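You operate a simulated robot arm through the tools that you are given. There is no shell and no other tool.

You run a simulated two-armed robot. Do the job below in one go: nothing can be reset, and whatever is moved stays where it is left.

TASK
Strip the large shell off its bladder and wipe the shell's boss clean.
Fine: hold the bladder still with the other hand; stand the shell on the steel table before you wipe; the rag goes back. What is to be rubbed or washed off counts as gone when no trace of it is left.
Where things are to end (x, y in the base frame): large black shell within 80 mm of [820, 420].

It is judged by the outcome, as a careful person would: the job done as asked, and still so three seconds after it is handed in. It fails if anything else is knocked over, pushed out of place, dropped, spilled or broken.

THE ROBOT
Two 6-joint arms with three-finger grippers on one trunk, on a base that moves. Base frame: it is fixed to the floor where the robot stands at the start and does not move with it; the origin is under the middle of the robot, x ahead of it, y to its left, z up; the surface under the hand at the start is at about z = 700. Readings come in mm, degrees, newtons and seconds.
The left shoulder is at the start at [40, 148, 1213], the right one opposite. With the tool pointing down near the work surface each hand reaches from about 340 to 540 mm from the robot's upright axis, wherever it stands, measured 20 degrees to its own side. Places, roughly: bladder with a valve block (29x35x18 cm) [500, 200, 800]; top of the steel table [700, 300, 700]. Payload 2.69 kg a hand.
The tool frame of a hand sits at the grasp point between the pads (the TCP): z along the fingers, y along the line on which they close. The tips reach 29 mm beyond it. The gripper opens to 120 mm; its body begins 78 mm behind the TCP.
Orientation is that of the tool frame in the base frame, as a unit quaternion [w, x, y, z]. With the fingers straight down and closing along the base's y, the tool's x points along the base's -x, its y along +y and its z along -z.

THE INTERFACE
- The arms move only by the tool move_arm. It takes "left_series", "right_series" or both (then of equal length, played together; a hand with none holds still); each is one flat list of numbers, 6 for each row, row after row: the shift along the tool's x, y, z in units of 250 mm (1.0 is 250 mm), then the turn, a rotation vector about the tool's x, y, z in units of 180 degrees (1.0 is 180 degrees). In form: [dx, dy, dz, rx, ry, rz, dx, dy, dz, rx, ry, rz, ...]. A call has 1 to 20 rows; each row is the pose to reach, as a shift and turn from the pose commanded when the call began, along the tool's axes at that moment. "left_claw" and "right_claw" are, for a hand that has rows, the gripper command, from -1 (shut) to 1 (fully open), values between in proportion, set as the call begins (left out, the last holds). A call with a number of a shift or a turn outside -1 to 1 is refused whole. A row lasts 0.2 s, in which the tool goes at most 50 mm and 8.6 degrees; a call with a longer step from one row to the next is refused whole, and so is a gripper value outside its range. Where a pose cannot be reached the arm comes as near as it can. A force on the tool above 90 N (or 10 N above the force at the start of the call, whichever is more), or a blocked arm, ends the call early, and 0.2 s more pass. The fingers move at their own pace (about 96.1 mm/s each) and stop on an object; they squeeze with about 26 N. The grip force told is the motor's: it shows also when the fingers shut on nothing. Time passes only in rows, and 0.2 s behind the last, so rows that repeat a pose let the fingers close. It gives the time, the measured TCP pose, the force on the tool (base axes), the opening and the grip force at its end, in the units of the frame above (readings bear some noise), with the torque about the TCP (base axes, N m) and any sound that the robot's microphone picked up.
- Cameras (640 x 400 px; columns grow to the right, rows downward): "scene" is now at [97.2, 11.3, 1422.7]; the picture's right is [0.16, -0.99, 0.00], its down [-0.73, -0.12, -0.67] and it looks along [0.66, 0.11, -0.74] (base axes); focal length 273 px, centre (320, 200). "left" rides on the left gripper at [63, 0, -104] in its tool frame; the picture's right is [0.00, 1.00, 0.00], its down [-0.83, 0.00, -0.56] and it looks along [-0.56, 0.00, 0.83] (tool axes); focal length 275 px, centre (320, 200). "right" rides on the right gripper at [63, 0, -104] in its tool frame; the picture's right is [0.00, 1.00, 0.00], its down [-0.83, 0.00, -0.56] and it looks along [-0.56, 0.00, 0.83] (tool axes); focal length 275 px, centre (320, 200). There is no depth. A picture from a camera that has moved, and an enlarged one, comes with that camera's place and axes in the base frame and with its lens.
- snapshot(camera): a new picture of that camera. It takes no simulated time.
- raise_lower(by): moves the trunk up (or, below 0, down) by that many mm; the arms and the scene camera ride with it, the base frame stays. It gives what a move gives, with no picture.
- roll_base(legs): drives the robot by 1 to 6 legs, each [ahead, turn to the left] in mm and degrees, along the robot's own axes; the way and the turn of a leg run together, so that a leg with both is an arc; at most 1500 mm and 180 degrees a leg. The arms and the cameras ride along, it lands a little off, and it stops where it bumps. It gives what a move gives.
- pan_tilt(pan, tilt): turns the head with the scene camera to pan (to the left, within 86 degrees either way) and tilt (down, from -29 to 69), counted from straight ahead of the robot. It gives what a move gives.
- enlarge(camera, box): a new picture of the part [left, top, right, bottom] of that camera's present view, enlarged. It takes no simulated time.
- job_done(): hands the job in; it is judged then, once.

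Nothing tells you exact positions but the pictures and the camera data. Unless the task says otherwise, let go and move clear before handing in.

The tools are called after "Request:" as name(argument=value, ...) on one line, values as JSON. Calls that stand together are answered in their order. move_arm: Moves the arms, as the interface text tells. Its arguments: {"type":"object","properties":{"left_series":{"type":"array","items":{"type":"number"}},"left_claw":{"type":"number"},"right_series":{"type":"array","items":{"type":"number"}},"right_claw":{"type":"number"}},"required":[]} The other tools are called the same way: raise_lower (by) moves the trunk up or down; roll_base (legs) drives the base; pan_tilt (pan, tilt) turns the head that bears the scene camera; snapshot (camera) takes a picture; enlarge (camera, box) takes an enlarged picture of a part of a camera's view; job_done () hands the job in.

At the start:

```text
time_s: 0.0
left_tcp_pos: [333.9, 319.5, 999.8]
left_orientation: [0.0, 0.0, 1.0, -0.001]
left_force: [-0.7, 0.0, -0.2]
left_ft_torque: [-0.01, 0.0, 0.0]
left_opening: 120.3
left_finger_force: 0.0
right_tcp_pos: [521.1, -37.8, 1150.5]
right_orientation: [0.001, -0.001, 1.0, 0.0]
right_force: [0.4, 1.0, 0.6]
right_ft_torque: [-0.03, -0.02, 0.02]
right_opening: 120.2
right_finger_force: 0.1
trunk travel left (down, up): [-340.0, 157.0]
robot x, y, heading: [0.1, -0.6, 0.2]
head pan, tilt (commanded): [9.3, 48.0]
```

scene: 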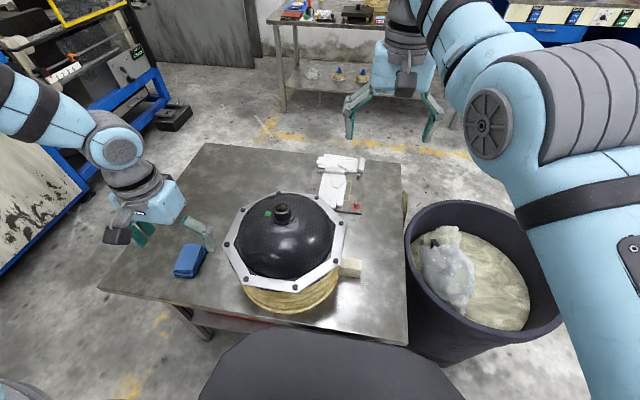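
right: 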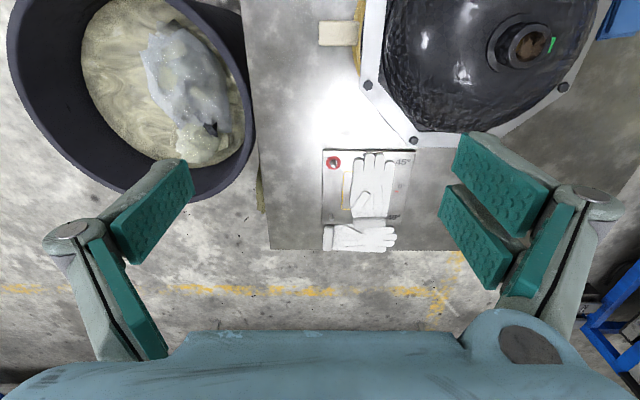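
left: 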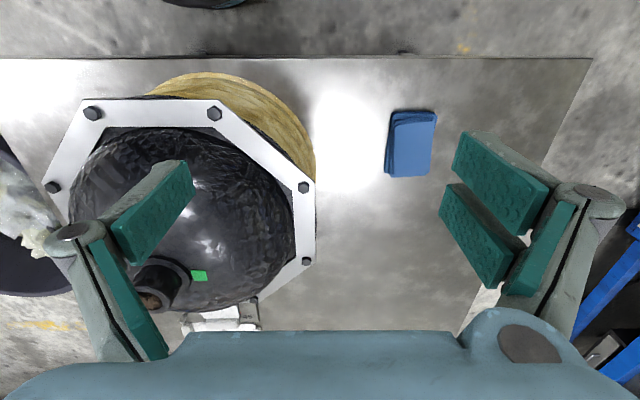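

I see a black domed shell with a white octagonal flange sitting on a tan bladder on the steel table, with a boss on top, a blue rag to the left, and gloves behind. I'll look closer before moving anything.

Request:
enlarge(camera="scene", box=[210, 170, 370, 320])

Request:
enlarge(camera="left", box=[20, 60, 340, 340])

Request:
enlarge(camera="right", box=[300, 0, 640, 260])

Request:
enlarge(camera="scene", box=[300, 130, 420, 230])

```text
2.67 times, centred on (290, 245) of scene
camera zoom: at [97.2, 11.3, 1422.7], right [0.16, -0.99, 0.0], down [-0.73, -0.12, -0.67], along [0.66, 0.11, -0.74], focal length 727 px, centre (400, 80)
```

zoom: 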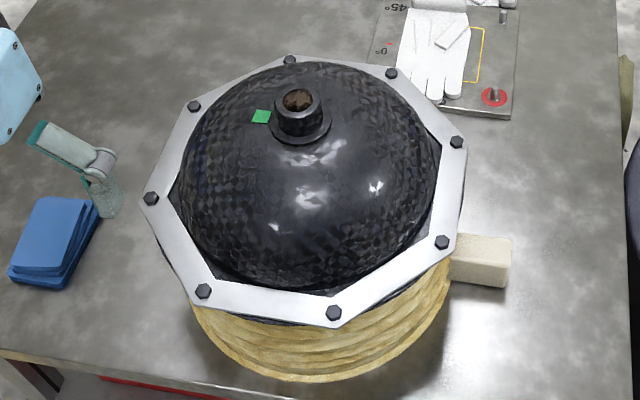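

```text
1.43 times, centred on (180, 200) of left
camera zoom: at [269.8, 319.7, 1104.3], right [0.0, 1.0, 0.0], down [0.83, 0.0, 0.56], along [0.56, 0.0, -0.83], focal length 393 px, centre (520, 200)
```

zoom: 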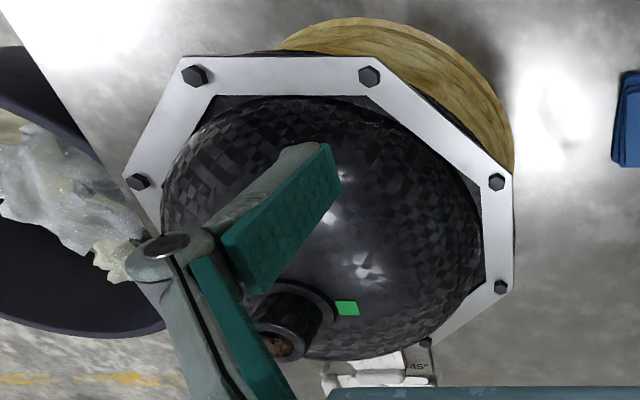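

```text
1.54 times, centred on (470, 130) of right
camera zoom: at [454.7, -38.7, 1253.2], right [0.0, 1.0, 0.0], down [0.83, 0.0, 0.56], along [0.56, 0.0, -0.83], focal length 424 px, centre (89, 308)
```

zoom: 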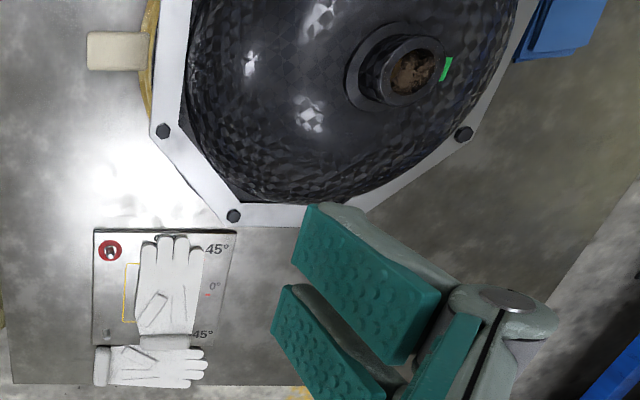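

```text
4.00 times, centred on (360, 180) of scene
camera zoom: at [97.2, 11.3, 1422.7], right [0.16, -0.99, 0.0], down [-0.73, -0.12, -0.67], along [0.66, 0.11, -0.74], focal length 1090 px, centre (160, 280)
```

zoom: 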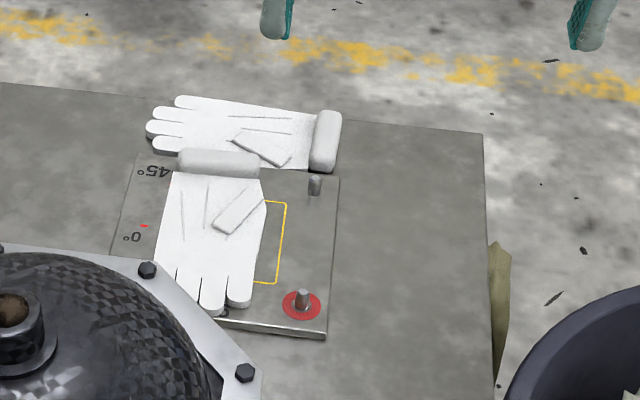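

The shell's flange octagon is centred near (482, 165), flange at about z 845, and the boss top is at about (482, 165, 949) with brown dirt on it. I'll look around for room to drive and at the plate and the surroundings.

Request:
pan_tilt(pan=45, tilt=30)

Request:
snapshot(camera="scene")

Request:
pan_tilt(pan=-10, tilt=20)

Request:
snapshot(camera="scene")

Request:
pan_tilt(pan=80, tilt=35)

Request:
snapshot(camera="scene")

```text
time_s: 1.0
left_tcp_pos: [333.8, 319.0, 999.6]
left_orientation: [0.0, 0.0, 1.0, -0.001]
left_force: [-0.3, 0.2, 0.4]
left_ft_torque: [-0.01, 0.01, 0.04]
left_opening: 120.2
left_finger_force: 0.0
right_tcp_pos: [519.6, -38.3, 1150.2]
right_orientation: [0.0, -0.001, 1.0, 0.0]
right_force: [0.0, -0.3, -0.7]
right_ft_torque: [-0.01, -0.01, 0.0]
right_opening: 120.1
right_finger_force: 0.0
trunk travel left (down, up): [-340.0, 157.0]
robot x, y, heading: [1.0, -1.1, -0.0]
head pan, tilt (commanded): [45.0, 30.0]
```

```text
taken
camera scene: at [83.4, 62.4, 1449.5], right [0.71, -0.71, 0.0], down [-0.35, -0.35, -0.87], along [0.61, 0.61, -0.5], focal length 273 px, centre (320, 200)
```

scene: 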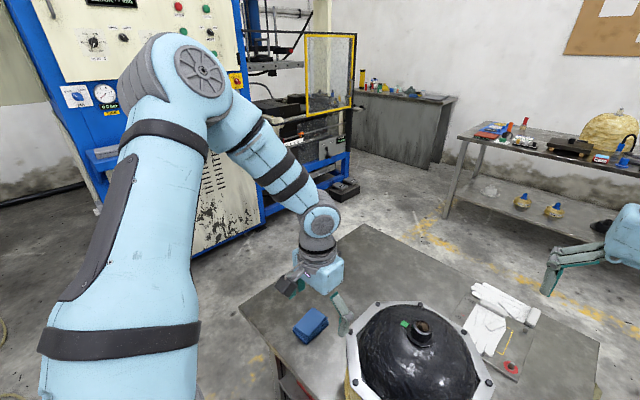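

```text
time_s: 2.2
left_tcp_pos: [333.4, 319.1, 999.9]
left_orientation: [0.0, 0.0, 1.0, -0.002]
left_force: [-0.8, 0.3, -0.3]
left_ft_torque: [-0.01, -0.03, -0.04]
left_opening: 119.9
left_finger_force: 0.1
right_tcp_pos: [520.0, -38.6, 1149.9]
right_orientation: [0.0, 0.0, 1.0, 0.0]
right_force: [0.1, 0.5, 0.2]
right_ft_torque: [-0.04, 0.02, -0.02]
right_opening: 120.1
right_finger_force: 0.0
trunk travel left (down, up): [-340.0, 157.0]
robot x, y, heading: [-2.6, 0.1, -0.1]
head pan, tilt (commanded): [-10.0, 20.0]
```

```text
taken
camera scene: at [111.1, -17.5, 1465.6], right [-0.17, -0.98, 0.0], down [-0.34, 0.06, -0.94], along [0.93, -0.16, -0.34], focal length 273 px, centre (320, 200)
```

scene: 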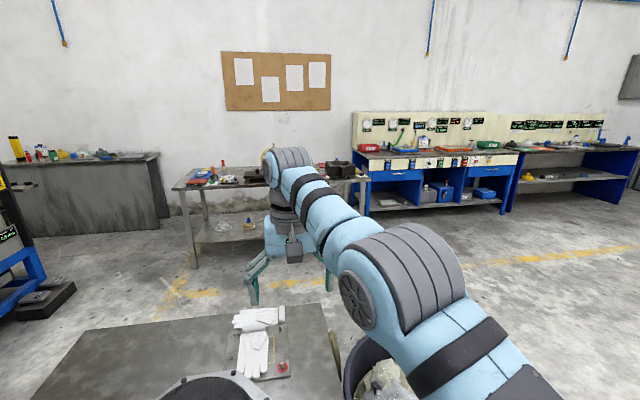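

```text
time_s: 3.9
left_tcp_pos: [332.7, 317.8, 999.5]
left_orientation: [0.0, -0.001, 1.0, -0.001]
left_force: [0.3, 0.1, 0.5]
left_ft_torque: [0.02, 0.02, 0.06]
left_opening: 120.0
left_finger_force: 0.0
right_tcp_pos: [519.8, -38.1, 1150.4]
right_orientation: [-0.001, 0.001, 1.0, 0.0]
right_force: [0.0, 0.2, -0.5]
right_ft_torque: [0.0, 0.02, 0.0]
right_opening: 120.1
right_finger_force: 0.1
trunk travel left (down, up): [-340.0, 157.0]
robot x, y, heading: [0.6, 0.1, 0.1]
head pan, tilt (commanded): [80.0, 35.0]
```

```text
taken
camera scene: at [34.8, 85.3, 1441.7], right [0.98, -0.17, 0.0], down [-0.1, -0.56, -0.82], along [0.14, 0.81, -0.57], focal length 273 px, centre (320, 200)
```

scene: 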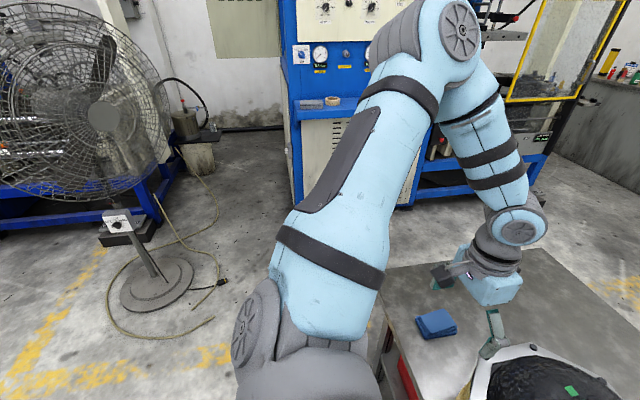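

The floor is open behind the table (x > 1000) and to its left, so the robot can drive around to reach the target later. I'll move both hands to get close views of the boss (left) and valve block (right).

Request:
move_arm(left_series=[-0.031, -0.102, -0.054, 0, 0, 0, -0.063, -0.205, -0.107, 0, 0, 0, -0.094, -0.307, -0.161, 0, 0, 0, -0.125, -0.409, -0.215, 0, 0, 0, -0.157, -0.512, -0.268, 0, 0, 0, -0.188, -0.614, -0.322, 0, 0, 0], right_series=[0.027, -0.075, 0.167, 0, 0, 0, 0.053, -0.149, 0.333, 0, 0, 0, 0.08, -0.224, 0.5, 0, 0, 0, 0.107, -0.299, 0.667, 0, 0, 0, 0.133, -0.373, 0.833, 0, 0, 0, 0.16, -0.448, 1.0, 0, 0, 0])

Request:
pan_tilt(pan=9, tilt=48)

Request:
snapshot(camera="left")

Request:
snapshot(camera="right")

Request:
snapshot(camera="scene")

```text
time_s: 5.3
left_tcp_pos: [308.1, 304.2, 1052.4]
left_orientation: [0.001, 0.0, 1.0, 0.0]
left_force: [0.2, -0.7, -0.2]
left_ft_torque: [0.01, 0.05, 0.02]
left_opening: 120.2
left_finger_force: 0.1
left hand out of reach, approached as far as the arm can: row 1, 2, 3, 4, 5, 6
right_tcp_pos: [556.9, -145.4, 881.1]
right_orientation: [-0.001, 0.001, 1.0, -0.001]
right_force: [0.4, 0.2, -0.3]
right_ft_torque: [0.01, -0.02, 0.02]
right_opening: 119.8
right_finger_force: 0.0
right hand out of reach, approached as far as the arm can: row 1, 2, 3, 4, 5, 6
trunk travel left (down, up): [-340.0, 157.0]
robot x, y, heading: [0.7, -0.8, -0.0]
head pan, tilt (commanded): [80.0, 35.0]
```

```text
time_s: 6.7
left_tcp_pos: [308.0, 305.3, 1051.8]
left_orientation: [0.0, 0.0, 1.0, -0.001]
left_force: [0.0, -0.1, -0.4]
left_ft_torque: [0.03, 0.03, -0.04]
left_opening: 119.9
left_finger_force: 0.1
right_tcp_pos: [556.6, -143.2, 882.2]
right_orientation: [-0.001, 0.001, 1.0, -0.001]
right_force: [0.8, 0.6, 0.6]
right_ft_torque: [0.03, 0.01, -0.02]
right_opening: 120.1
right_finger_force: 0.1
trunk travel left (down, up): [-340.0, 157.0]
robot x, y, heading: [-1.2, -2.1, -0.0]
head pan, tilt (commanded): [9.0, 48.0]
```

```text
taken
camera left: at [244.6, 306.3, 1155.7], right [0.0, 1.0, 0.0], down [0.83, 0.0, 0.56], along [0.56, 0.0, -0.83], focal length 275 px, centre (320, 200)
```

left: 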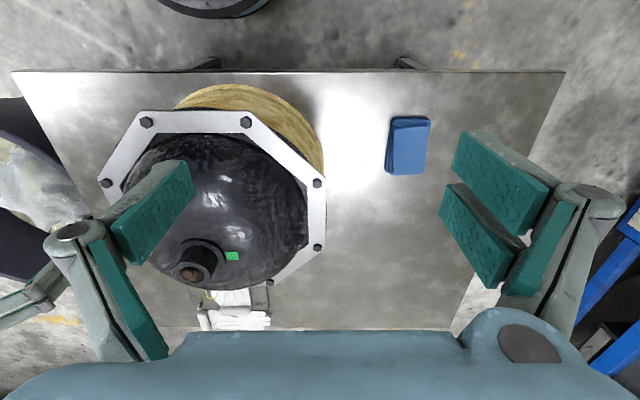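

```text
taken
camera right: at [492.5, -143.7, 986.5], right [0.0, 1.0, 0.0], down [0.83, 0.0, 0.55], along [0.55, 0.0, -0.83], focal length 275 px, centre (320, 200)
```

right: 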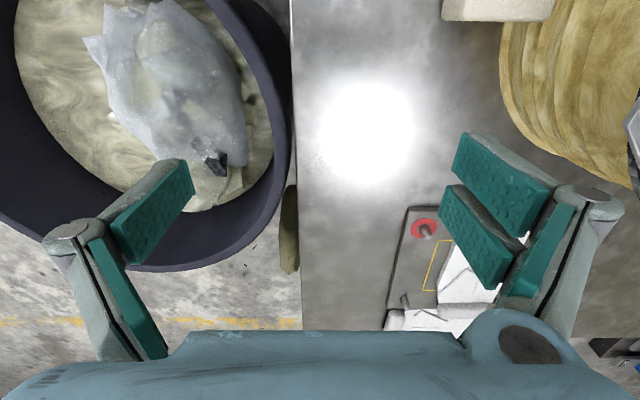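

```text
taken
camera scene: at [97.2, 10.9, 1422.7], right [0.16, -0.99, 0.0], down [-0.73, -0.12, -0.67], along [0.66, 0.1, -0.74], focal length 273 px, centre (320, 200)
```

scene: 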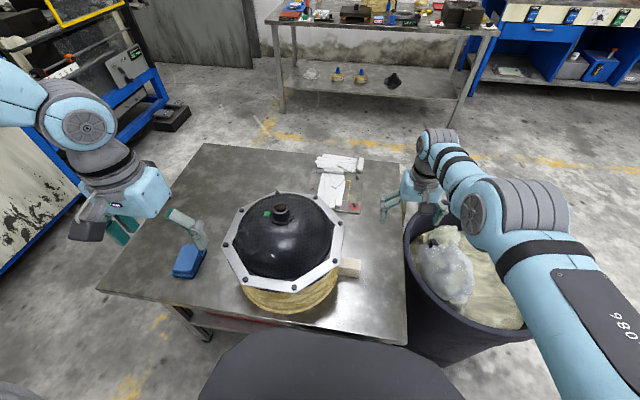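

The left hand and the right hand both stopped short of their goals, so reach is tighter than expected at these heights. I'll probe with small moves to understand what limits them.

Request:
move_arm(right_series=[0.0, 0, 0, 0, 0, 0, 0.0, 0, 0, 0, 0, 0], left_series=[0.0, 0, 0, 0, 0, 0, 0.0, 0, 0, 0, 0, 0])

Request:
move_arm(right_series=[0.1, 0, 0, 0, 0, 0, 0.2, 0, 0, 0, 0, 0], left_series=[0.0, 0, 0.16, 0, 0, 0, 0.0, 0, 0.32, 0, 0, 0])

```text
time_s: 7.3
left_tcp_pos: [307.7, 305.5, 1050.1]
left_orientation: [0.0, 0.0, 1.0, -0.001]
left_force: [-0.4, 0.6, -0.3]
left_ft_torque: [0.03, -0.01, -0.03]
left_opening: 120.0
left_finger_force: 0.0
right_tcp_pos: [556.8, -144.2, 882.1]
right_orientation: [-0.001, 0.0, 1.0, 0.0]
right_force: [-0.5, 0.2, -0.3]
right_ft_torque: [-0.01, 0.03, 0.02]
right_opening: 119.8
right_finger_force: 0.1
trunk travel left (down, up): [-340.0, 157.0]
robot x, y, heading: [-3.1, -0.1, 0.0]
head pan, tilt (commanded): [9.0, 48.0]
```

```text
time_s: 7.9
left_tcp_pos: [309.2, 304.4, 971.1]
left_orientation: [-0.001, 0.0, 1.0, 0.0]
left_force: [0.5, 1.0, -1.0]
left_ft_torque: [-0.01, 0.01, 0.02]
left_opening: 119.8
left_finger_force: 0.0
right_tcp_pos: [555.1, -135.9, 873.8]
right_orientation: [-0.001, 0.0, 1.0, -0.001]
right_force: [0.0, -0.8, -0.3]
right_ft_torque: [-0.03, 0.06, 0.03]
right_opening: 119.9
right_finger_force: 0.0
right hand out of reach, approached as far as the arm can: row 1, 2
trunk travel left (down, up): [-340.0, 157.0]
robot x, y, heading: [-0.4, 0.2, 0.1]
head pan, tilt (commanded): [9.0, 48.0]
```

Commanded poses clip to what's reachable; the right arm seems nearly stretched straight. I'll test other directions to learn the left arm's reach toward the boss.

Request:
move_arm(left_series=[-0.1, -0.1, 0, 0, 0, 0, -0.2, -0.2, 0, 0, 0, 0, -0.3, -0.3, 0, 0, 0, 0, -0.4, -0.4, 0, 0, 0, 0], right_series=[0.0, 0, 0.15, 0, 0, 0, 0.1, 0, 0.3, 0, 0, 0, 0.2, 0, 0.4, 0, 0, 0, 0.3, 0, 0.4, 0, 0, 0])

Request:
snapshot(camera="scene")

```text
time_s: 8.9
left_tcp_pos: [333.6, 317.8, 974.5]
left_orientation: [0.0, 0.0, 1.0, -0.001]
left_force: [-0.1, -0.3, 1.2]
left_ft_torque: [-0.02, -0.05, -0.01]
left_opening: 120.1
left_finger_force: 0.1
left hand out of reach, approached as far as the arm can: row 1, 2, 3, 4
right_tcp_pos: [513.5, -130.6, 760.5]
right_orientation: [-0.001, 0.0, 1.0, 0.001]
right_force: [-0.9, -0.4, -1.4]
right_ft_torque: [-0.02, -0.02, 0.03]
right_opening: 120.1
right_finger_force: 0.1
right hand out of reach, approached as far as the arm can: row 1, 3, 4
trunk travel left (down, up): [-340.0, 157.0]
robot x, y, heading: [-1.5, 1.1, 0.0]
head pan, tilt (commanded): [9.0, 48.0]
```

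```text
taken
camera scene: at [97.4, 10.9, 1422.7], right [0.16, -0.99, 0.0], down [-0.73, -0.12, -0.67], along [0.66, 0.1, -0.74], focal length 273 px, centre (320, 200)
```

scene: 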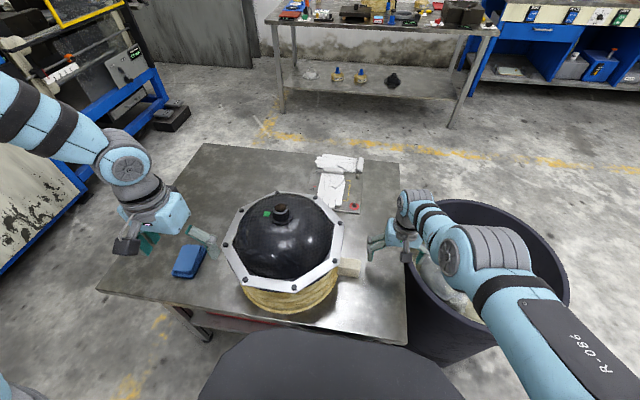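

Request:
move_arm(left_series=[-0.15, 0, 0, 0, 0, 0, -0.3, 0, 0, 0, 0, 0])

Request:
move_arm(left_series=[0, -0.15, 0, 0, 0, 0, 0, -0.3, 0, 0, 0, 0])

Request:
move_arm(left_series=[0, 0, 0.15, 0, 0, 0, 0, 0, 0.3, 0, 0, 0])

```text
time_s: 9.5
left_tcp_pos: [378.6, 350.3, 975.6]
left_orientation: [0.001, 0.0, 1.0, -0.002]
left_force: [0.5, -0.4, 0.3]
left_ft_torque: [0.0, 0.0, -0.01]
left_opening: 120.1
left_finger_force: 0.0
left hand out of reach, approached as far as the arm can: row 1, 2
right_tcp_pos: [514.0, -130.5, 759.2]
right_orientation: [-0.001, 0.001, 1.0, 0.001]
right_force: [-0.3, -0.2, 0.8]
right_ft_torque: [0.01, 0.01, 0.0]
right_opening: 120.1
right_finger_force: 0.1
trunk travel left (down, up): [-340.0, 157.0]
robot x, y, heading: [-0.8, -4.0, 0.1]
head pan, tilt (commanded): [9.0, 48.0]
```

```text
time_s: 10.1
left_tcp_pos: [343.1, 323.2, 976.7]
left_orientation: [0.001, -0.001, 1.0, -0.001]
left_force: [-0.9, 0.1, -0.7]
left_ft_torque: [0.02, -0.05, -0.02]
left_opening: 120.0
left_finger_force: 0.1
left hand out of reach, approached as far as the arm can: row 1, 2
right_tcp_pos: [511.9, -130.5, 761.4]
right_orientation: [-0.001, 0.0, 1.0, -0.001]
right_force: [-0.5, 1.0, -0.3]
right_ft_torque: [0.0, -0.02, -0.01]
right_opening: 120.1
right_finger_force: 0.1
trunk travel left (down, up): [-340.0, 157.0]
robot x, y, heading: [0.1, -4.6, 0.1]
head pan, tilt (commanded): [9.0, 48.0]
```

```text
time_s: 10.7
left_tcp_pos: [339.6, 329.2, 903.2]
left_orientation: [0.0, 0.0, 1.0, -0.002]
left_force: [0.7, -0.2, 0.4]
left_ft_torque: [-0.02, 0.02, 0.0]
left_opening: 120.0
left_finger_force: 0.1
left hand out of reach, approached as far as the arm can: row 1, 2
right_tcp_pos: [513.8, -131.0, 760.4]
right_orientation: [-0.001, 0.0, 1.0, -0.001]
right_force: [0.9, 0.0, -0.2]
right_ft_torque: [-0.04, 0.01, -0.01]
right_opening: 119.9
right_finger_force: 0.1
trunk travel left (down, up): [-340.0, 157.0]
robot x, y, heading: [2.2, 0.9, 0.0]
head pan, tilt (commanded): [9.0, 48.0]
```

The left hand can move in a vertical plane through its shoulder but not swing inward, which smells like a joint limit tied to the tool's yaw. I'll test turning the tool about its own axis.

Request:
move_arm(left_series=[0, 0, 0, 0, 0, 0.04, 0, 0, 0, 0, 0, 0.08, 0, 0, 0, 0, 0, 0.12, 0, 0, 0, 0, 0, 0.16])

Request:
move_arm(left_series=[0, -0.15, 0, 0, 0, 0, 0, -0.3, 0, 0, 0, 0])

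```text
time_s: 11.7
left_tcp_pos: [337.1, 328.7, 905.2]
left_orientation: [0.0, 0.251, 0.968, 0.0]
left_force: [0.4, 0.0, 1.0]
left_ft_torque: [0.02, -0.02, 0.0]
left_opening: 119.8
left_finger_force: 0.0
right_tcp_pos: [512.5, -130.1, 760.9]
right_orientation: [-0.001, 0.0, 1.0, 0.0]
right_force: [0.1, 0.7, -0.2]
right_ft_torque: [0.02, 0.0, 0.01]
right_opening: 119.7
right_finger_force: 0.0
trunk travel left (down, up): [-340.0, 157.0]
robot x, y, heading: [-1.7, -0.9, -0.2]
head pan, tilt (commanded): [9.0, 48.0]
```

```text
time_s: 12.3
left_tcp_pos: [285.0, 296.3, 909.8]
left_orientation: [0.001, 0.249, 0.969, -0.001]
left_force: [-0.2, -0.4, -0.6]
left_ft_torque: [0.0, -0.02, 0.03]
left_opening: 119.8
left_finger_force: 0.1
left hand out of reach, approached as far as the arm can: row 1, 2
right_tcp_pos: [513.1, -130.3, 761.1]
right_orientation: [0.0, 0.0, 1.0, 0.001]
right_force: [0.0, -0.4, 0.2]
right_ft_torque: [-0.02, 0.02, -0.03]
right_opening: 120.0
right_finger_force: 0.0
trunk travel left (down, up): [-340.0, 157.0]
robot x, y, heading: [-0.2, -1.6, -0.1]
head pan, tilt (commanded): [9.0, 48.0]
```

Request:
move_arm(left_series=[0, 0.1, 0, 0, 0, 0, 0, 0.2, 0, 0, 0, 0, 0, 0.3, 0, 0, 0, 0, 0, 0.4, 0, 0, 0, 0])

Request:
snapshot(camera="scene")

```text
time_s: 13.3
left_tcp_pos: [333.6, 384.0, 912.1]
left_orientation: [0.0, 0.249, 0.968, -0.001]
left_force: [-0.2, -0.2, 0.3]
left_ft_torque: [-0.03, 0.01, -0.05]
left_opening: 120.0
left_finger_force: 0.0
right_tcp_pos: [513.6, -129.2, 762.2]
right_orientation: [-0.001, 0.0, 1.0, -0.001]
right_force: [0.9, 0.6, 0.7]
right_ft_torque: [-0.04, 0.0, 0.0]
right_opening: 119.8
right_finger_force: 0.0
trunk travel left (down, up): [-340.0, 157.0]
robot x, y, heading: [-0.7, 0.7, -0.3]
head pan, tilt (commanded): [9.0, 48.0]
```

```text
taken
camera scene: at [97.4, 11.8, 1422.7], right [0.16, -0.99, 0.0], down [-0.73, -0.12, -0.67], along [0.66, 0.1, -0.74], focal length 273 px, centre (320, 200)
```

scene: 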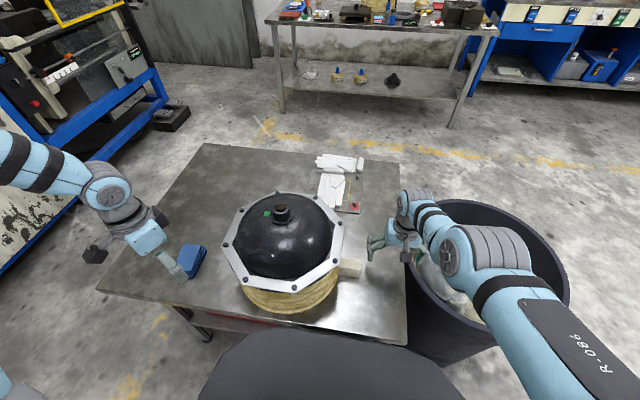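

Moving outward works but inward is blocked, so the left arm has hit a one-sided limit. I'll look at both arms' postures to understand their configuration.

Request:
pan_tilt(pan=60, tilt=10)

Request:
snapshot(camera="scene")

Request:
pan_tilt(pan=-60, tilt=40)

Request:
snapshot(camera="scene")

```text
time_s: 14.5
left_tcp_pos: [334.0, 383.4, 911.3]
left_orientation: [-0.001, 0.249, 0.969, 0.0]
left_force: [0.3, 0.7, -0.6]
left_ft_torque: [-0.02, 0.01, -0.01]
left_opening: 120.0
left_finger_force: 0.0
right_tcp_pos: [513.4, -130.6, 760.4]
right_orientation: [-0.001, 0.0, 1.0, 0.0]
right_force: [-0.5, -0.4, -0.8]
right_ft_torque: [0.0, 0.01, 0.0]
right_opening: 120.2
right_finger_force: 0.1
trunk travel left (down, up): [-340.0, 157.0]
robot x, y, heading: [-0.2, -2.4, -0.1]
head pan, tilt (commanded): [60.0, 10.0]
```

```text
taken
camera scene: at [66.0, 79.1, 1481.8], right [0.87, -0.5, 0.0], down [-0.09, -0.15, -0.98], along [0.49, 0.85, -0.17], focal length 273 px, centre (320, 200)
```

scene: 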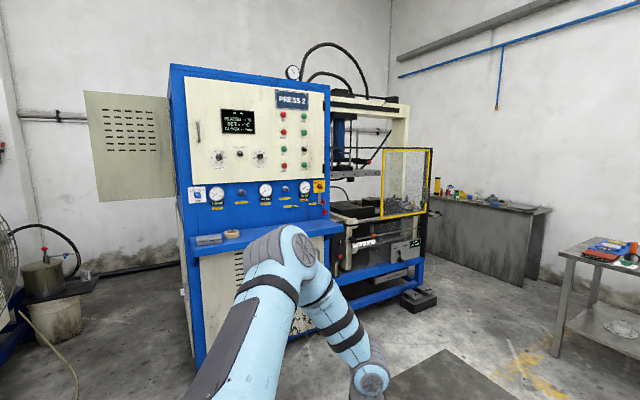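

```text
time_s: 16.5
left_tcp_pos: [334.2, 382.2, 912.0]
left_orientation: [0.0, 0.249, 0.969, -0.001]
left_force: [-0.7, -0.3, 0.4]
left_ft_torque: [-0.02, 0.0, 0.02]
left_opening: 120.0
left_finger_force: 0.2
right_tcp_pos: [512.9, -130.6, 761.2]
right_orientation: [0.0, 0.0, 1.0, 0.0]
right_force: [0.7, -0.1, -0.1]
right_ft_torque: [-0.02, 0.02, 0.0]
right_opening: 120.0
right_finger_force: 0.2
trunk travel left (down, up): [-340.0, 157.0]
robot x, y, heading: [1.9, 0.8, 0.2]
head pan, tilt (commanded): [-60.0, 40.0]
```

```text
taken
camera scene: at [62.0, -75.1, 1434.2], right [-0.87, -0.5, 0.0], down [-0.32, 0.56, -0.77], along [0.38, -0.66, -0.64], focal length 273 px, centre (320, 200)
```

scene: 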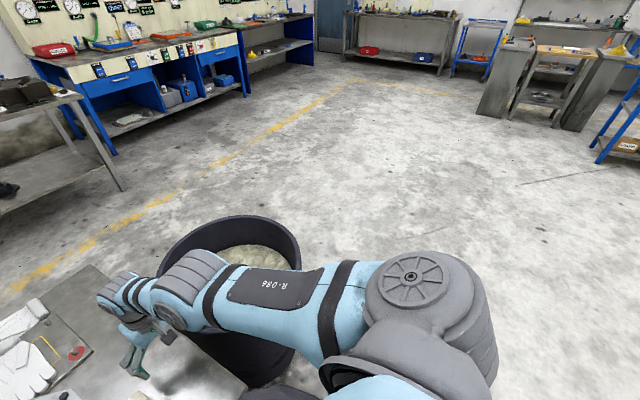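

Request:
move_arm(right_series=[0, 0, -0.15, 0, 0, 0, 0, 0, -0.3, 0, 0, 0, -0.15, 0, -0.3, 0, 0, 0, -0.3, 0, -0.3, 0, 0, 0])

Request:
move_arm(right_series=[0, 0, -0.15, 0, 0, 0, 0, 0, -0.3, 0, 0, 0, 0, 0, -0.45, 0, 0, 0, 0, 0, -0.6, 0, 0, 0])

```text
time_s: 17.5
left_tcp_pos: [333.5, 383.9, 912.3]
left_orientation: [-0.001, 0.249, 0.969, 0.0]
left_force: [-0.8, -0.7, -0.4]
left_ft_torque: [-0.02, 0.02, -0.02]
left_opening: 120.3
left_finger_force: 0.1
right_tcp_pos: [545.2, -132.4, 839.8]
right_orientation: [0.0, 0.0, 1.0, 0.0]
right_force: [-0.7, 0.9, -0.2]
right_ft_torque: [-0.01, 0.02, -0.03]
right_opening: 120.0
right_finger_force: 0.2
right hand out of reach, approached as far as the arm can: row 1, 2, 3, 4
trunk travel left (down, up): [-340.0, 157.0]
robot x, y, heading: [3.9, -2.4, -0.1]
head pan, tilt (commanded): [-60.0, 40.0]
```

```text
time_s: 18.5
left_tcp_pos: [334.2, 383.3, 912.3]
left_orientation: [0.001, 0.249, 0.968, -0.001]
left_force: [0.2, 0.5, -0.2]
left_ft_torque: [0.02, -0.02, 0.01]
left_opening: 120.0
left_finger_force: 0.1
right_tcp_pos: [545.1, -132.2, 989.7]
right_orientation: [0.0, 0.0, 1.0, 0.0]
right_force: [-0.5, -0.4, 0.9]
right_ft_torque: [0.01, -0.01, -0.01]
right_opening: 119.9
right_finger_force: 0.1
trunk travel left (down, up): [-340.0, 157.0]
robot x, y, heading: [-0.9, 1.6, 0.1]
head pan, tilt (commanded): [-60.0, 40.0]
```

Request:
move_arm(right_series=[0.1, 0, 0, 0, 0, 0, 0.2, 0, 0, 0, 0, 0, 0.3, 0, 0, 0, 0, 0, 0.4, 0, 0, 0, 0, 0])

Request:
snapshot(camera="scene")

```text
time_s: 19.5
left_tcp_pos: [334.8, 383.4, 911.9]
left_orientation: [0.0, 0.249, 0.969, -0.001]
left_force: [0.0, 0.4, 0.7]
left_ft_torque: [0.0, 0.03, 0.01]
left_opening: 119.8
left_finger_force: 0.1
right_tcp_pos: [532.3, -113.5, 959.6]
right_orientation: [0.0, 0.001, 1.0, 0.0]
right_force: [0.5, -0.3, 0.6]
right_ft_torque: [0.0, 0.0, 0.0]
right_opening: 120.0
right_finger_force: 0.0
right hand out of reach, approached as far as the arm can: row 1, 2, 3, 4
trunk travel left (down, up): [-340.0, 157.0]
robot x, y, heading: [1.8, -2.0, 0.0]
head pan, tilt (commanded): [-60.0, 40.0]
```

```text
taken
camera scene: at [61.9, -74.8, 1434.2], right [-0.87, -0.5, 0.0], down [-0.32, 0.56, -0.77], along [0.38, -0.66, -0.64], focal length 273 px, centre (320, 200)
```

scene: 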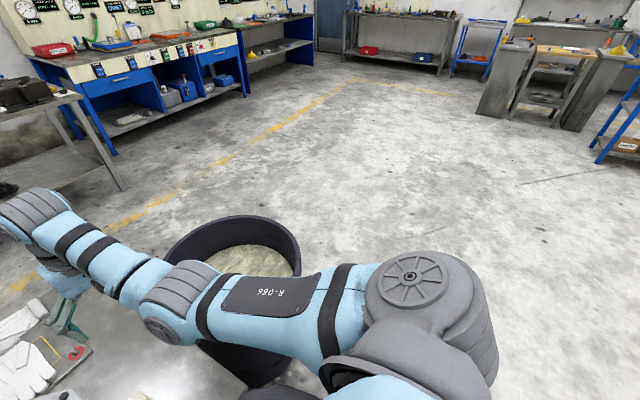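

The right arm looks nearly straight at the elbow and gradually starts bending. I'll keep pushing it inward over many rows to bring it out of that stretched posture.

Request:
move_arm(right_series=[0.1, 0, 0, 0, 0, 0, 0.2, 0, 0, 0, 0, 0, 0.2, 0, 0, 0, 0, 0, 0.2, 0, 0, 0, 0, 0, 0.2, 0, 0, 0, 0, 0, 0.2, 0, 0, 0, 0, 0, 0.2, 0, 0, 0, 0, 0, 0.2, 0, 0, 0, 0, 0])

Request:
snapshot(camera="scene")

```text
time_s: 21.3
left_tcp_pos: [332.9, 382.8, 910.4]
left_orientation: [0.0, 0.249, 0.968, 0.0]
left_force: [0.1, 0.1, -0.3]
left_ft_torque: [0.01, 0.01, -0.03]
left_opening: 120.1
left_finger_force: 0.1
right_tcp_pos: [522.7, -108.4, 943.8]
right_orientation: [0.0, 0.0, 1.0, 0.0]
right_force: [-0.5, -0.2, 0.5]
right_ft_torque: [0.01, 0.0, -0.04]
right_opening: 119.9
right_finger_force: 0.0
right hand out of reach, approached as far as the arm can: row 1, 2, 3, 4, 5, 6, 7, 8
trunk travel left (down, up): [-340.0, 157.0]
robot x, y, heading: [-2.0, 1.1, 0.3]
head pan, tilt (commanded): [-60.0, 40.0]
```

```text
taken
camera scene: at [61.9, -75.1, 1434.2], right [-0.87, -0.5, 0.0], down [-0.32, 0.56, -0.77], along [0.38, -0.66, -0.64], focal length 273 px, centre (320, 200)
```

scene: 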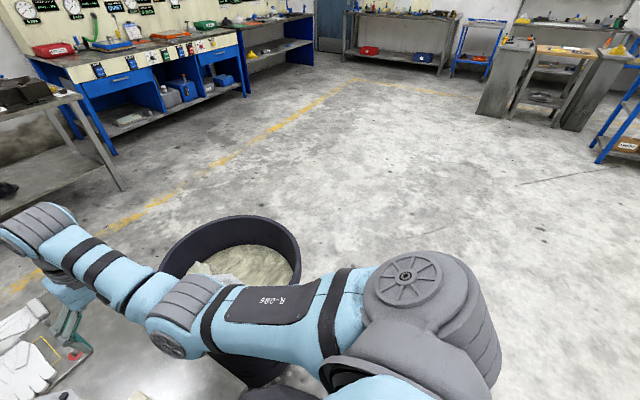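

The inner limit seems to depend on wrist posture rather than distance, so I'll test tilting the left tool (fingers leaning inward) and see whether it then swings inward.

Request:
move_arm(left_series=[0, 0, 0, 0, 0, -0.04, 0, 0, 0, 0, 0, -0.08, 0, 0, 0, 0, 0, -0.12, 0, 0, 0, 0, 0, -0.16])

Request:
move_arm(left_series=[0, 0, 0, 0.04, 0, 0, 0, 0, 0, 0.08, 0, 0, 0, 0, 0, 0.12, 0, 0, 0, -0.15, 0, 0.12, 0, 0, 0, -0.3, 0, 0.12, 0, 0, 0, -0.45, 0, 0.12, 0, 0, 0, -0.6, 0, 0.12, 0, 0, 0, -0.7, 0, 0.12, 0, 0])

```text
time_s: 22.3
left_tcp_pos: [333.6, 382.7, 910.8]
left_orientation: [0.0, -0.001, 1.0, -0.001]
left_force: [0.5, -0.2, -0.2]
left_ft_torque: [0.01, 0.01, 0.02]
left_opening: 120.1
left_finger_force: 0.0
right_tcp_pos: [521.5, -108.2, 942.9]
right_orientation: [0.0, -0.001, 1.0, 0.0]
right_force: [0.6, -0.2, 0.4]
right_ft_torque: [-0.03, -0.01, -0.01]
right_opening: 119.9
right_finger_force: 0.0
trunk travel left (down, up): [-340.0, 157.0]
robot x, y, heading: [0.8, 0.2, 0.0]
head pan, tilt (commanded): [-60.0, 40.0]
```

```text
time_s: 24.1
left_tcp_pos: [306.7, 232.2, 926.0]
left_orientation: [0.0, 0.0, 0.982, -0.188]
left_force: [-0.7, 0.4, -0.2]
left_ft_torque: [-0.02, -0.02, -0.01]
left_opening: 120.0
left_finger_force: 0.0
left hand out of reach, approached as far as the arm can: row 6, 7, 8
right_tcp_pos: [522.2, -107.7, 943.2]
right_orientation: [0.0, 0.001, 1.0, 0.0]
right_force: [-0.3, 0.3, 0.0]
right_ft_torque: [0.02, 0.0, -0.01]
right_opening: 120.0
right_finger_force: 0.1
trunk travel left (down, up): [-340.0, 157.0]
robot x, y, heading: [0.4, 1.1, -0.0]
head pan, tilt (commanded): [-60.0, 40.0]
```

The limit follows the wrist's bearing about the shoulder. I'll look at both shoulders from the head to understand how each arm is folded.

Request:
pan_tilt(pan=86, tilt=55)

Request:
snapshot(camera="scene")

Request:
pan_tilt(pan=-86, tilt=55)

Request:
snapshot(camera="scene")

Request:
pan_tilt(pan=60, tilt=35)

Request:
snapshot(camera="scene")

```text
time_s: 26.4
left_tcp_pos: [307.4, 233.7, 924.2]
left_orientation: [0.0, 0.0, 0.982, -0.187]
left_force: [-0.9, 0.7, 0.2]
left_ft_torque: [-0.03, -0.01, 0.05]
left_opening: 119.9
left_finger_force: 0.1
right_tcp_pos: [521.4, -107.5, 942.7]
right_orientation: [0.0, 0.0, 1.0, 0.001]
right_force: [-0.6, 0.2, 0.6]
right_ft_torque: [0.03, 0.0, 0.01]
right_opening: 120.0
right_finger_force: 0.0
trunk travel left (down, up): [-340.0, 157.0]
robot x, y, heading: [-1.9, -1.7, 0.0]
head pan, tilt (commanded): [85.9, 55.0]
```

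```text
taken
camera scene: at [24.6, 70.4, 1413.5], right [1.0, -0.07, 0.0], down [-0.06, -0.82, -0.57], along [0.04, 0.57, -0.82], focal length 273 px, centre (320, 200)
```

scene: 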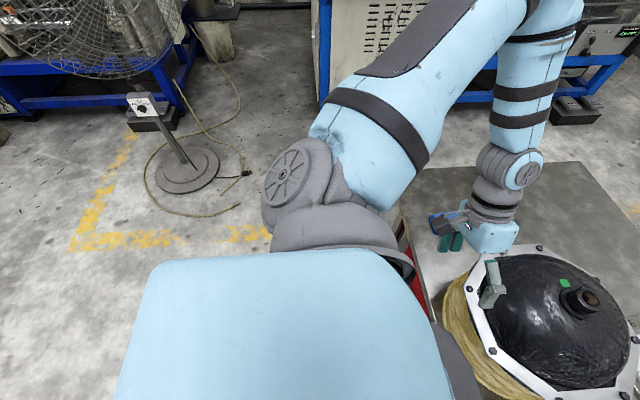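

```text
time_s: 29.0
left_tcp_pos: [307.4, 232.1, 925.6]
left_orientation: [0.0, 0.0, 0.982, -0.187]
left_force: [0.1, 0.3, -0.1]
left_ft_torque: [0.04, -0.01, 0.0]
left_opening: 120.1
left_finger_force: 0.1
right_tcp_pos: [523.0, -106.6, 943.1]
right_orientation: [0.0, 0.0, 1.0, 0.0]
right_force: [0.2, 0.1, -0.9]
right_ft_torque: [0.03, 0.0, 0.02]
right_opening: 120.0
right_finger_force: 0.1
trunk travel left (down, up): [-340.0, 157.0]
robot x, y, heading: [-2.9, -1.0, 0.2]
head pan, tilt (commanded): [-85.9, 55.0]
```

```text
taken
camera scene: at [24.6, -73.4, 1413.5], right [-1.0, -0.07, 0.0], down [-0.06, 0.82, -0.57], along [0.04, -0.57, -0.82], focal length 273 px, centre (320, 200)
```

scene: 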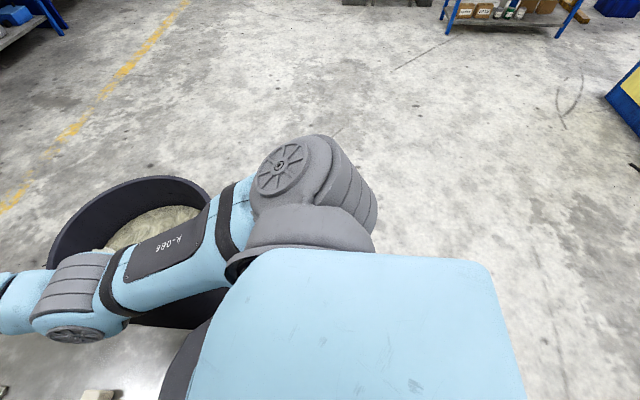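

```text
time_s: 31.3
left_tcp_pos: [307.3, 234.0, 924.9]
left_orientation: [0.0, 0.0, 0.982, -0.187]
left_force: [0.7, -0.7, 0.2]
left_ft_torque: [0.02, 0.01, 0.01]
left_opening: 120.0
left_finger_force: 0.0
right_tcp_pos: [523.0, -108.8, 943.7]
right_orientation: [0.0, 0.0, 1.0, -0.001]
right_force: [-0.1, -0.1, 0.0]
right_ft_torque: [-0.01, -0.01, 0.01]
right_opening: 120.1
right_finger_force: 0.0
trunk travel left (down, up): [-340.0, 157.0]
robot x, y, heading: [-0.5, 0.5, 0.2]
head pan, tilt (commanded): [60.0, 35.0]
```

```text
taken
camera scene: at [63.5, 74.7, 1441.7], right [0.87, -0.5, 0.0], down [-0.29, -0.5, -0.82], along [0.41, 0.71, -0.57], focal length 273 px, centre (320, 200)
```

scene: 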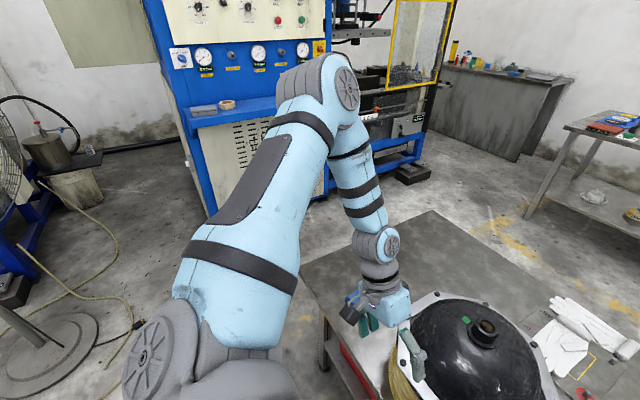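

Request:
move_arm(right_series=[0.1, 0, 0, 0, 0, 0, 0.2, 0, 0, 0, 0, 0, 0.2, 0, 0, 0, 0, 0])

Request:
move_arm(right_series=[0.1, 0.1, 0, 0, 0, 0, 0.2, 0.2, 0, 0, 0, 0, 0.2, 0.2, 0, 0, 0, 0])

Request:
move_arm(right_series=[0.1, -0.1, 0, 0, 0, 0, 0.2, -0.2, 0, 0, 0, 0, 0.2, -0.2, 0, 0, 0, 0])

```text
time_s: 32.1
left_tcp_pos: [306.6, 232.4, 924.1]
left_orientation: [-0.001, 0.0, 0.982, -0.187]
left_force: [-0.4, 0.4, 0.7]
left_ft_torque: [-0.02, -0.02, -0.01]
left_opening: 120.0
left_finger_force: 0.1
right_tcp_pos: [508.4, -97.1, 923.0]
right_orientation: [0.0, 0.0, 1.0, 0.0]
right_force: [0.3, 0.0, 0.2]
right_ft_torque: [0.01, 0.03, 0.01]
right_opening: 120.0
right_finger_force: 0.1
right hand out of reach, approached as far as the arm can: row 1, 2, 3
trunk travel left (down, up): [-340.0, 157.0]
robot x, y, heading: [1.0, -0.2, 0.3]
head pan, tilt (commanded): [60.0, 35.0]
```

```text
time_s: 32.9
left_tcp_pos: [306.6, 231.8, 925.5]
left_orientation: [0.0, 0.0, 0.982, -0.187]
left_force: [0.2, -0.1, 0.4]
left_ft_torque: [0.02, 0.03, 0.02]
left_opening: 120.1
left_finger_force: 0.0
right_tcp_pos: [484.7, -61.7, 909.3]
right_orientation: [0.004, 0.01, 1.0, -0.008]
right_force: [0.1, -0.1, -0.3]
right_ft_torque: [0.03, 0.01, 0.0]
right_opening: 120.1
right_finger_force: 0.0
right hand out of reach, approached as far as the arm can: row 1, 2, 3
trunk travel left (down, up): [-340.0, 157.0]
robot x, y, heading: [-0.9, 0.2, -0.1]
head pan, tilt (commanded): [60.0, 35.0]
```

```text
time_s: 33.7
left_tcp_pos: [306.3, 233.8, 925.6]
left_orientation: [0.001, 0.0, 0.982, -0.189]
left_force: [-0.4, -0.9, 0.4]
left_ft_torque: [0.01, -0.02, 0.04]
left_opening: 120.3
left_finger_force: 0.1
right_tcp_pos: [460.5, -94.8, 872.2]
right_orientation: [0.01, 0.008, 1.0, -0.011]
right_force: [0.4, 0.6, -0.5]
right_ft_torque: [0.02, -0.03, -0.01]
right_opening: 119.8
right_finger_force: 0.0
right hand out of reach, approached as far as the arm can: row 1, 2, 3
trunk travel left (down, up): [-340.0, 157.0]
robot x, y, heading: [-1.7, 0.2, 0.0]
head pan, tilt (commanded): [60.0, 35.0]
```

The right arm is now folding inward (x = 460). I'll raise it and check whether it can move freely from this posture.

Request:
move_arm(right_series=[0, -0.1, -0.1, 0, 0, 0, 0, -0.2, -0.2, 0, 0, 0, 0, -0.2, -0.3, 0, 0, 0, 0, -0.2, -0.4, 0, 0, 0])

Request:
snapshot(camera="right")

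Request:
pan_tilt(pan=-50, tilt=40)

Request:
snapshot(camera="scene")

```text
time_s: 34.7
left_tcp_pos: [306.4, 232.7, 924.1]
left_orientation: [0.0, -0.001, 0.982, -0.189]
left_force: [-0.4, 0.1, -0.4]
left_ft_torque: [0.0, -0.02, 0.04]
left_opening: 120.2
left_finger_force: 0.0
right_tcp_pos: [521.1, -110.7, 939.3]
right_orientation: [0.0, 0.0, 1.0, 0.0]
right_force: [-0.4, -0.4, 0.6]
right_ft_torque: [0.01, 0.02, 0.02]
right_opening: 119.9
right_finger_force: 0.1
right hand out of reach, approached as far as the arm can: row 1, 2, 3, 4
trunk travel left (down, up): [-340.0, 157.0]
robot x, y, heading: [-1.7, 0.8, -0.3]
head pan, tilt (commanded): [60.0, 35.0]
```

```text
taken
camera right: at [456.4, -110.8, 1042.1], right [0.0, 1.0, 0.0], down [0.83, 0.0, 0.56], along [0.56, 0.0, -0.83], focal length 275 px, centre (320, 200)
```

right: 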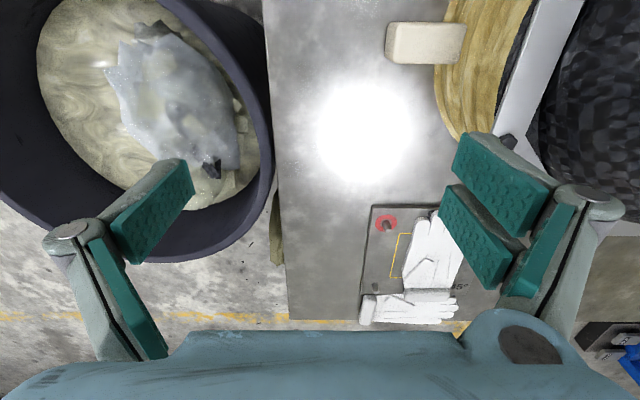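

```text
time_s: 36.6
left_tcp_pos: [306.6, 231.4, 925.5]
left_orientation: [0.0, 0.0, 0.982, -0.188]
left_force: [0.1, -0.5, -0.3]
left_ft_torque: [0.0, -0.02, -0.03]
left_opening: 119.8
left_finger_force: 0.0
right_tcp_pos: [521.4, -110.8, 938.3]
right_orientation: [0.0, 0.0, 1.0, 0.0]
right_force: [0.5, 0.3, 0.3]
right_ft_torque: [-0.02, -0.01, -0.03]
right_opening: 120.2
right_finger_force: 0.1
trunk travel left (down, up): [-340.0, 157.0]
robot x, y, heading: [0.9, -0.9, 0.0]
head pan, tilt (commanded): [-50.0, 40.0]
```

```text
taken
camera scene: at [74.1, -66.6, 1434.2], right [-0.77, -0.64, 0.0], down [-0.41, 0.49, -0.77], along [0.49, -0.59, -0.64], focal length 273 px, centre (320, 200)
```

scene: 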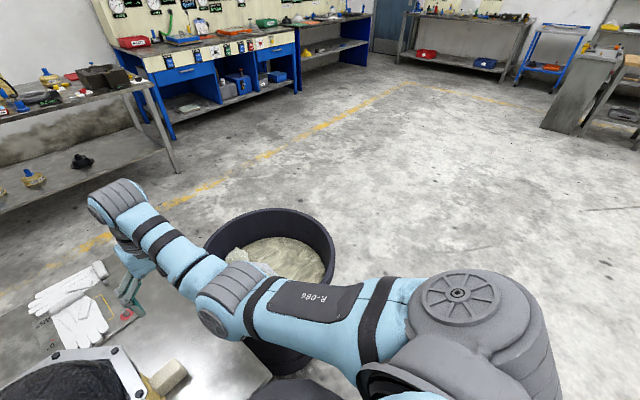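

The right arm is in an elbow-low posture whose free range gets wider lower down (or with the trunk raised); the left is folded the other way. I'll stretch the left arm outward over the empty left part of the table and try to flip its elbow.

Request:
move_arm(left_series=[0, 0.12, -0.05, -0.03, 0, 0, 0, 0.24, -0.1, -0.06, 0, 0, 0, 0.36, -0.14, -0.09, 0, 0, 0, 0.48, -0.19, -0.12, 0, 0, 0, 0.558, -0.22, -0.12, 0, 0])

Request:
raise_lower(by=100)

Request:
move_arm(left_series=[-0.15, 0.06, 0, 0, 0, 0, -0.3, 0.12, 0, 0, 0, 0, -0.45, 0.18, 0, 0, 0, 0, -0.6, 0.24, 0, 0, 0, 0, -0.75, 0.3, 0, 0, 0, 0, -0.9, 0.36, 0, 0, 0, 0])

```text
time_s: 37.8
left_tcp_pos: [304.9, 385.1, 925.2]
left_orientation: [0.0, 0.0, 1.0, 0.0]
left_force: [-0.1, 0.9, 0.4]
left_ft_torque: [-0.01, -0.03, -0.01]
left_opening: 120.0
left_finger_force: 0.2
right_tcp_pos: [520.0, -109.4, 939.1]
right_orientation: [0.0, 0.0, 1.0, -0.001]
right_force: [0.2, 0.4, -0.2]
right_ft_torque: [0.0, 0.01, -0.01]
right_opening: 119.9
right_finger_force: 0.1
trunk travel left (down, up): [-340.0, 157.0]
robot x, y, heading: [2.7, 0.5, 0.2]
head pan, tilt (commanded): [-50.0, 40.0]
```

```text
time_s: 39.1
left_tcp_pos: [307.1, 384.4, 1025.4]
left_orientation: [0.0, 0.0, 1.0, -0.001]
left_force: [0.1, -0.4, 0.7]
left_ft_torque: [-0.04, -0.01, -0.01]
left_opening: 120.0
left_finger_force: 0.0
right_tcp_pos: [520.8, -110.7, 1039.2]
right_orientation: [-0.001, 0.0, 1.0, 0.0]
right_force: [0.3, -0.6, 0.1]
right_ft_torque: [0.03, 0.02, 0.0]
right_opening: 119.9
right_finger_force: 0.1
trunk travel left (down, up): [-440.0, 57.0]
robot x, y, heading: [2.3, -1.6, 0.0]
head pan, tilt (commanded): [-50.0, 40.0]
```

```text
time_s: 40.5
left_tcp_pos: [464.1, 454.4, 1041.0]
left_orientation: [0.0, 0.0, 1.0, 0.0]
left_force: [-0.2, -0.9, 1.1]
left_ft_torque: [-0.02, -0.01, 0.01]
left_opening: 120.0
left_finger_force: 0.1
left hand out of reach, approached as far as the arm can: row 5, 6
right_tcp_pos: [519.9, -111.5, 1040.1]
right_orientation: [0.0, 0.001, 1.0, 0.0]
right_force: [-0.6, -0.1, 0.0]
right_ft_torque: [0.02, -0.03, 0.02]
right_opening: 119.8
right_finger_force: 0.0
trunk travel left (down, up): [-440.0, 57.0]
robot x, y, heading: [-2.9, 3.7, -0.1]
head pan, tilt (commanded): [-50.0, 40.0]
```

The left arm is now at its outer reach. I'll sweep it inward along that reach.

Request:
move_arm(left_series=[-0.05, -0.15, 0, 0, 0, 0, -0.1, -0.3, 0, 0, 0, 0, -0.15, -0.45, 0, 0, 0, 0, -0.2, -0.6, 0, 0, 0, 0, -0.25, -0.75, 0, 0, 0, 0, -0.3, -0.9, 0, 0, 0, 0])

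Request:
move_arm(left_series=[0, -0.1, 0.1, 0, 0, 0, 0, -0.2, 0.2, 0, 0, 0, 0, -0.3, 0.3, 0, 0, 0])

```text
time_s: 41.9
left_tcp_pos: [406.7, 376.4, 1054.6]
left_orientation: [0.002, -0.001, 1.0, -0.002]
left_force: [0.3, 0.5, 0.3]
left_ft_torque: [0.05, 0.02, -0.02]
left_opening: 119.8
left_finger_force: 0.1
left hand out of reach, approached as far as the arm can: row 1, 2, 3, 4, 5, 6
right_tcp_pos: [520.1, -111.2, 1039.7]
right_orientation: [0.0, -0.001, 1.0, 0.0]
right_force: [0.3, -0.1, -0.5]
right_ft_torque: [0.04, 0.02, -0.01]
right_opening: 120.0
right_finger_force: 0.1
trunk travel left (down, up): [-440.0, 57.0]
robot x, y, heading: [-2.1, 0.0, -0.2]
head pan, tilt (commanded): [-50.0, 40.0]
```

```text
time_s: 42.7
left_tcp_pos: [365.3, 353.0, 991.7]
left_orientation: [0.0, 0.0, 1.0, -0.001]
left_force: [-0.8, 0.5, 0.3]
left_ft_torque: [0.01, 0.03, -0.01]
left_opening: 119.9
left_finger_force: 0.1
left hand out of reach, approached as far as the arm can: row 1, 2, 3
right_tcp_pos: [520.7, -110.8, 1039.3]
right_orientation: [0.0, 0.0, 1.0, 0.0]
right_force: [-0.6, -0.1, -0.4]
right_ft_torque: [-0.01, 0.01, -0.02]
right_opening: 120.0
right_finger_force: 0.2
trunk travel left (down, up): [-440.0, 57.0]
robot x, y, heading: [0.7, -0.7, -0.0]
head pan, tilt (commanded): [-50.0, 40.0]
```

The left arm keeps its bearing limit. Let me check that the right arm moves freely lower down, now that the trunk is raised.

Request:
move_arm(right_series=[0, -0.1, 0.15, 0, 0, 0, 0, -0.15, 0.3, 0, 0, 0, 0, -0.15, 0.45, 0, 0, 0, 0.1, -0.15, 0.6, 0, 0, 0, 0.25, -0.15, 0.7, 0, 0, 0, 0.4, -0.15, 0.7, 0, 0, 0])

Request:
pan_tilt(pan=-40, tilt=40)

Request:
snapshot(camera="scene")

```text
time_s: 44.1
left_tcp_pos: [364.5, 352.8, 991.7]
left_orientation: [0.001, 0.0, 1.0, 0.0]
left_force: [0.1, 0.0, -0.4]
left_ft_torque: [-0.03, -0.01, 0.02]
left_opening: 119.9
left_finger_force: 0.1
right_tcp_pos: [420.2, -147.4, 863.0]
right_orientation: [0.0, -0.001, 1.0, 0.001]
right_force: [-0.1, -0.8, 0.2]
right_ft_torque: [-0.01, 0.01, 0.0]
right_opening: 120.1
right_finger_force: 0.0
trunk travel left (down, up): [-440.0, 57.0]
robot x, y, heading: [2.7, 0.2, 0.0]
head pan, tilt (commanded): [-50.0, 40.0]
```

```text
time_s: 44.9
left_tcp_pos: [365.1, 352.2, 992.9]
left_orientation: [0.0, 0.0, 1.0, -0.001]
left_force: [-1.5, 0.1, 0.7]
left_ft_torque: [-0.03, 0.0, -0.01]
left_opening: 120.0
left_finger_force: 0.0
right_tcp_pos: [421.7, -148.7, 862.6]
right_orientation: [0.0, -0.001, 1.0, -0.001]
right_force: [-0.2, 0.8, 0.1]
right_ft_torque: [-0.02, 0.02, -0.01]
right_opening: 120.1
right_finger_force: 0.1
trunk travel left (down, up): [-440.0, 57.0]
robot x, y, heading: [-3.1, 0.5, -0.0]
head pan, tilt (commanded): [-40.0, 40.0]
```

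```text
taken
camera scene: at [84.1, -56.1, 1535.3], right [-0.64, -0.77, 0.0], down [-0.49, 0.41, -0.77], along [0.59, -0.49, -0.64], focal length 273 px, centre (320, 200)
```

scene: 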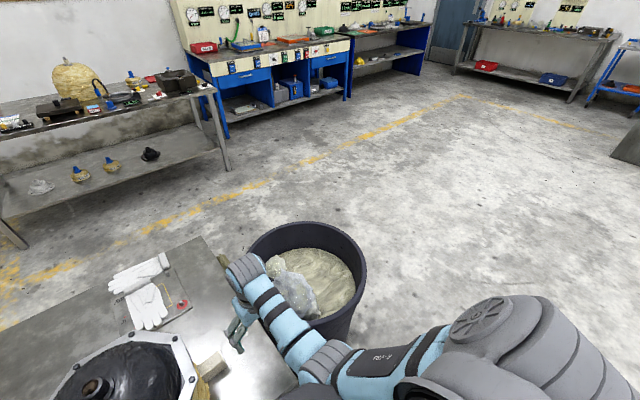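

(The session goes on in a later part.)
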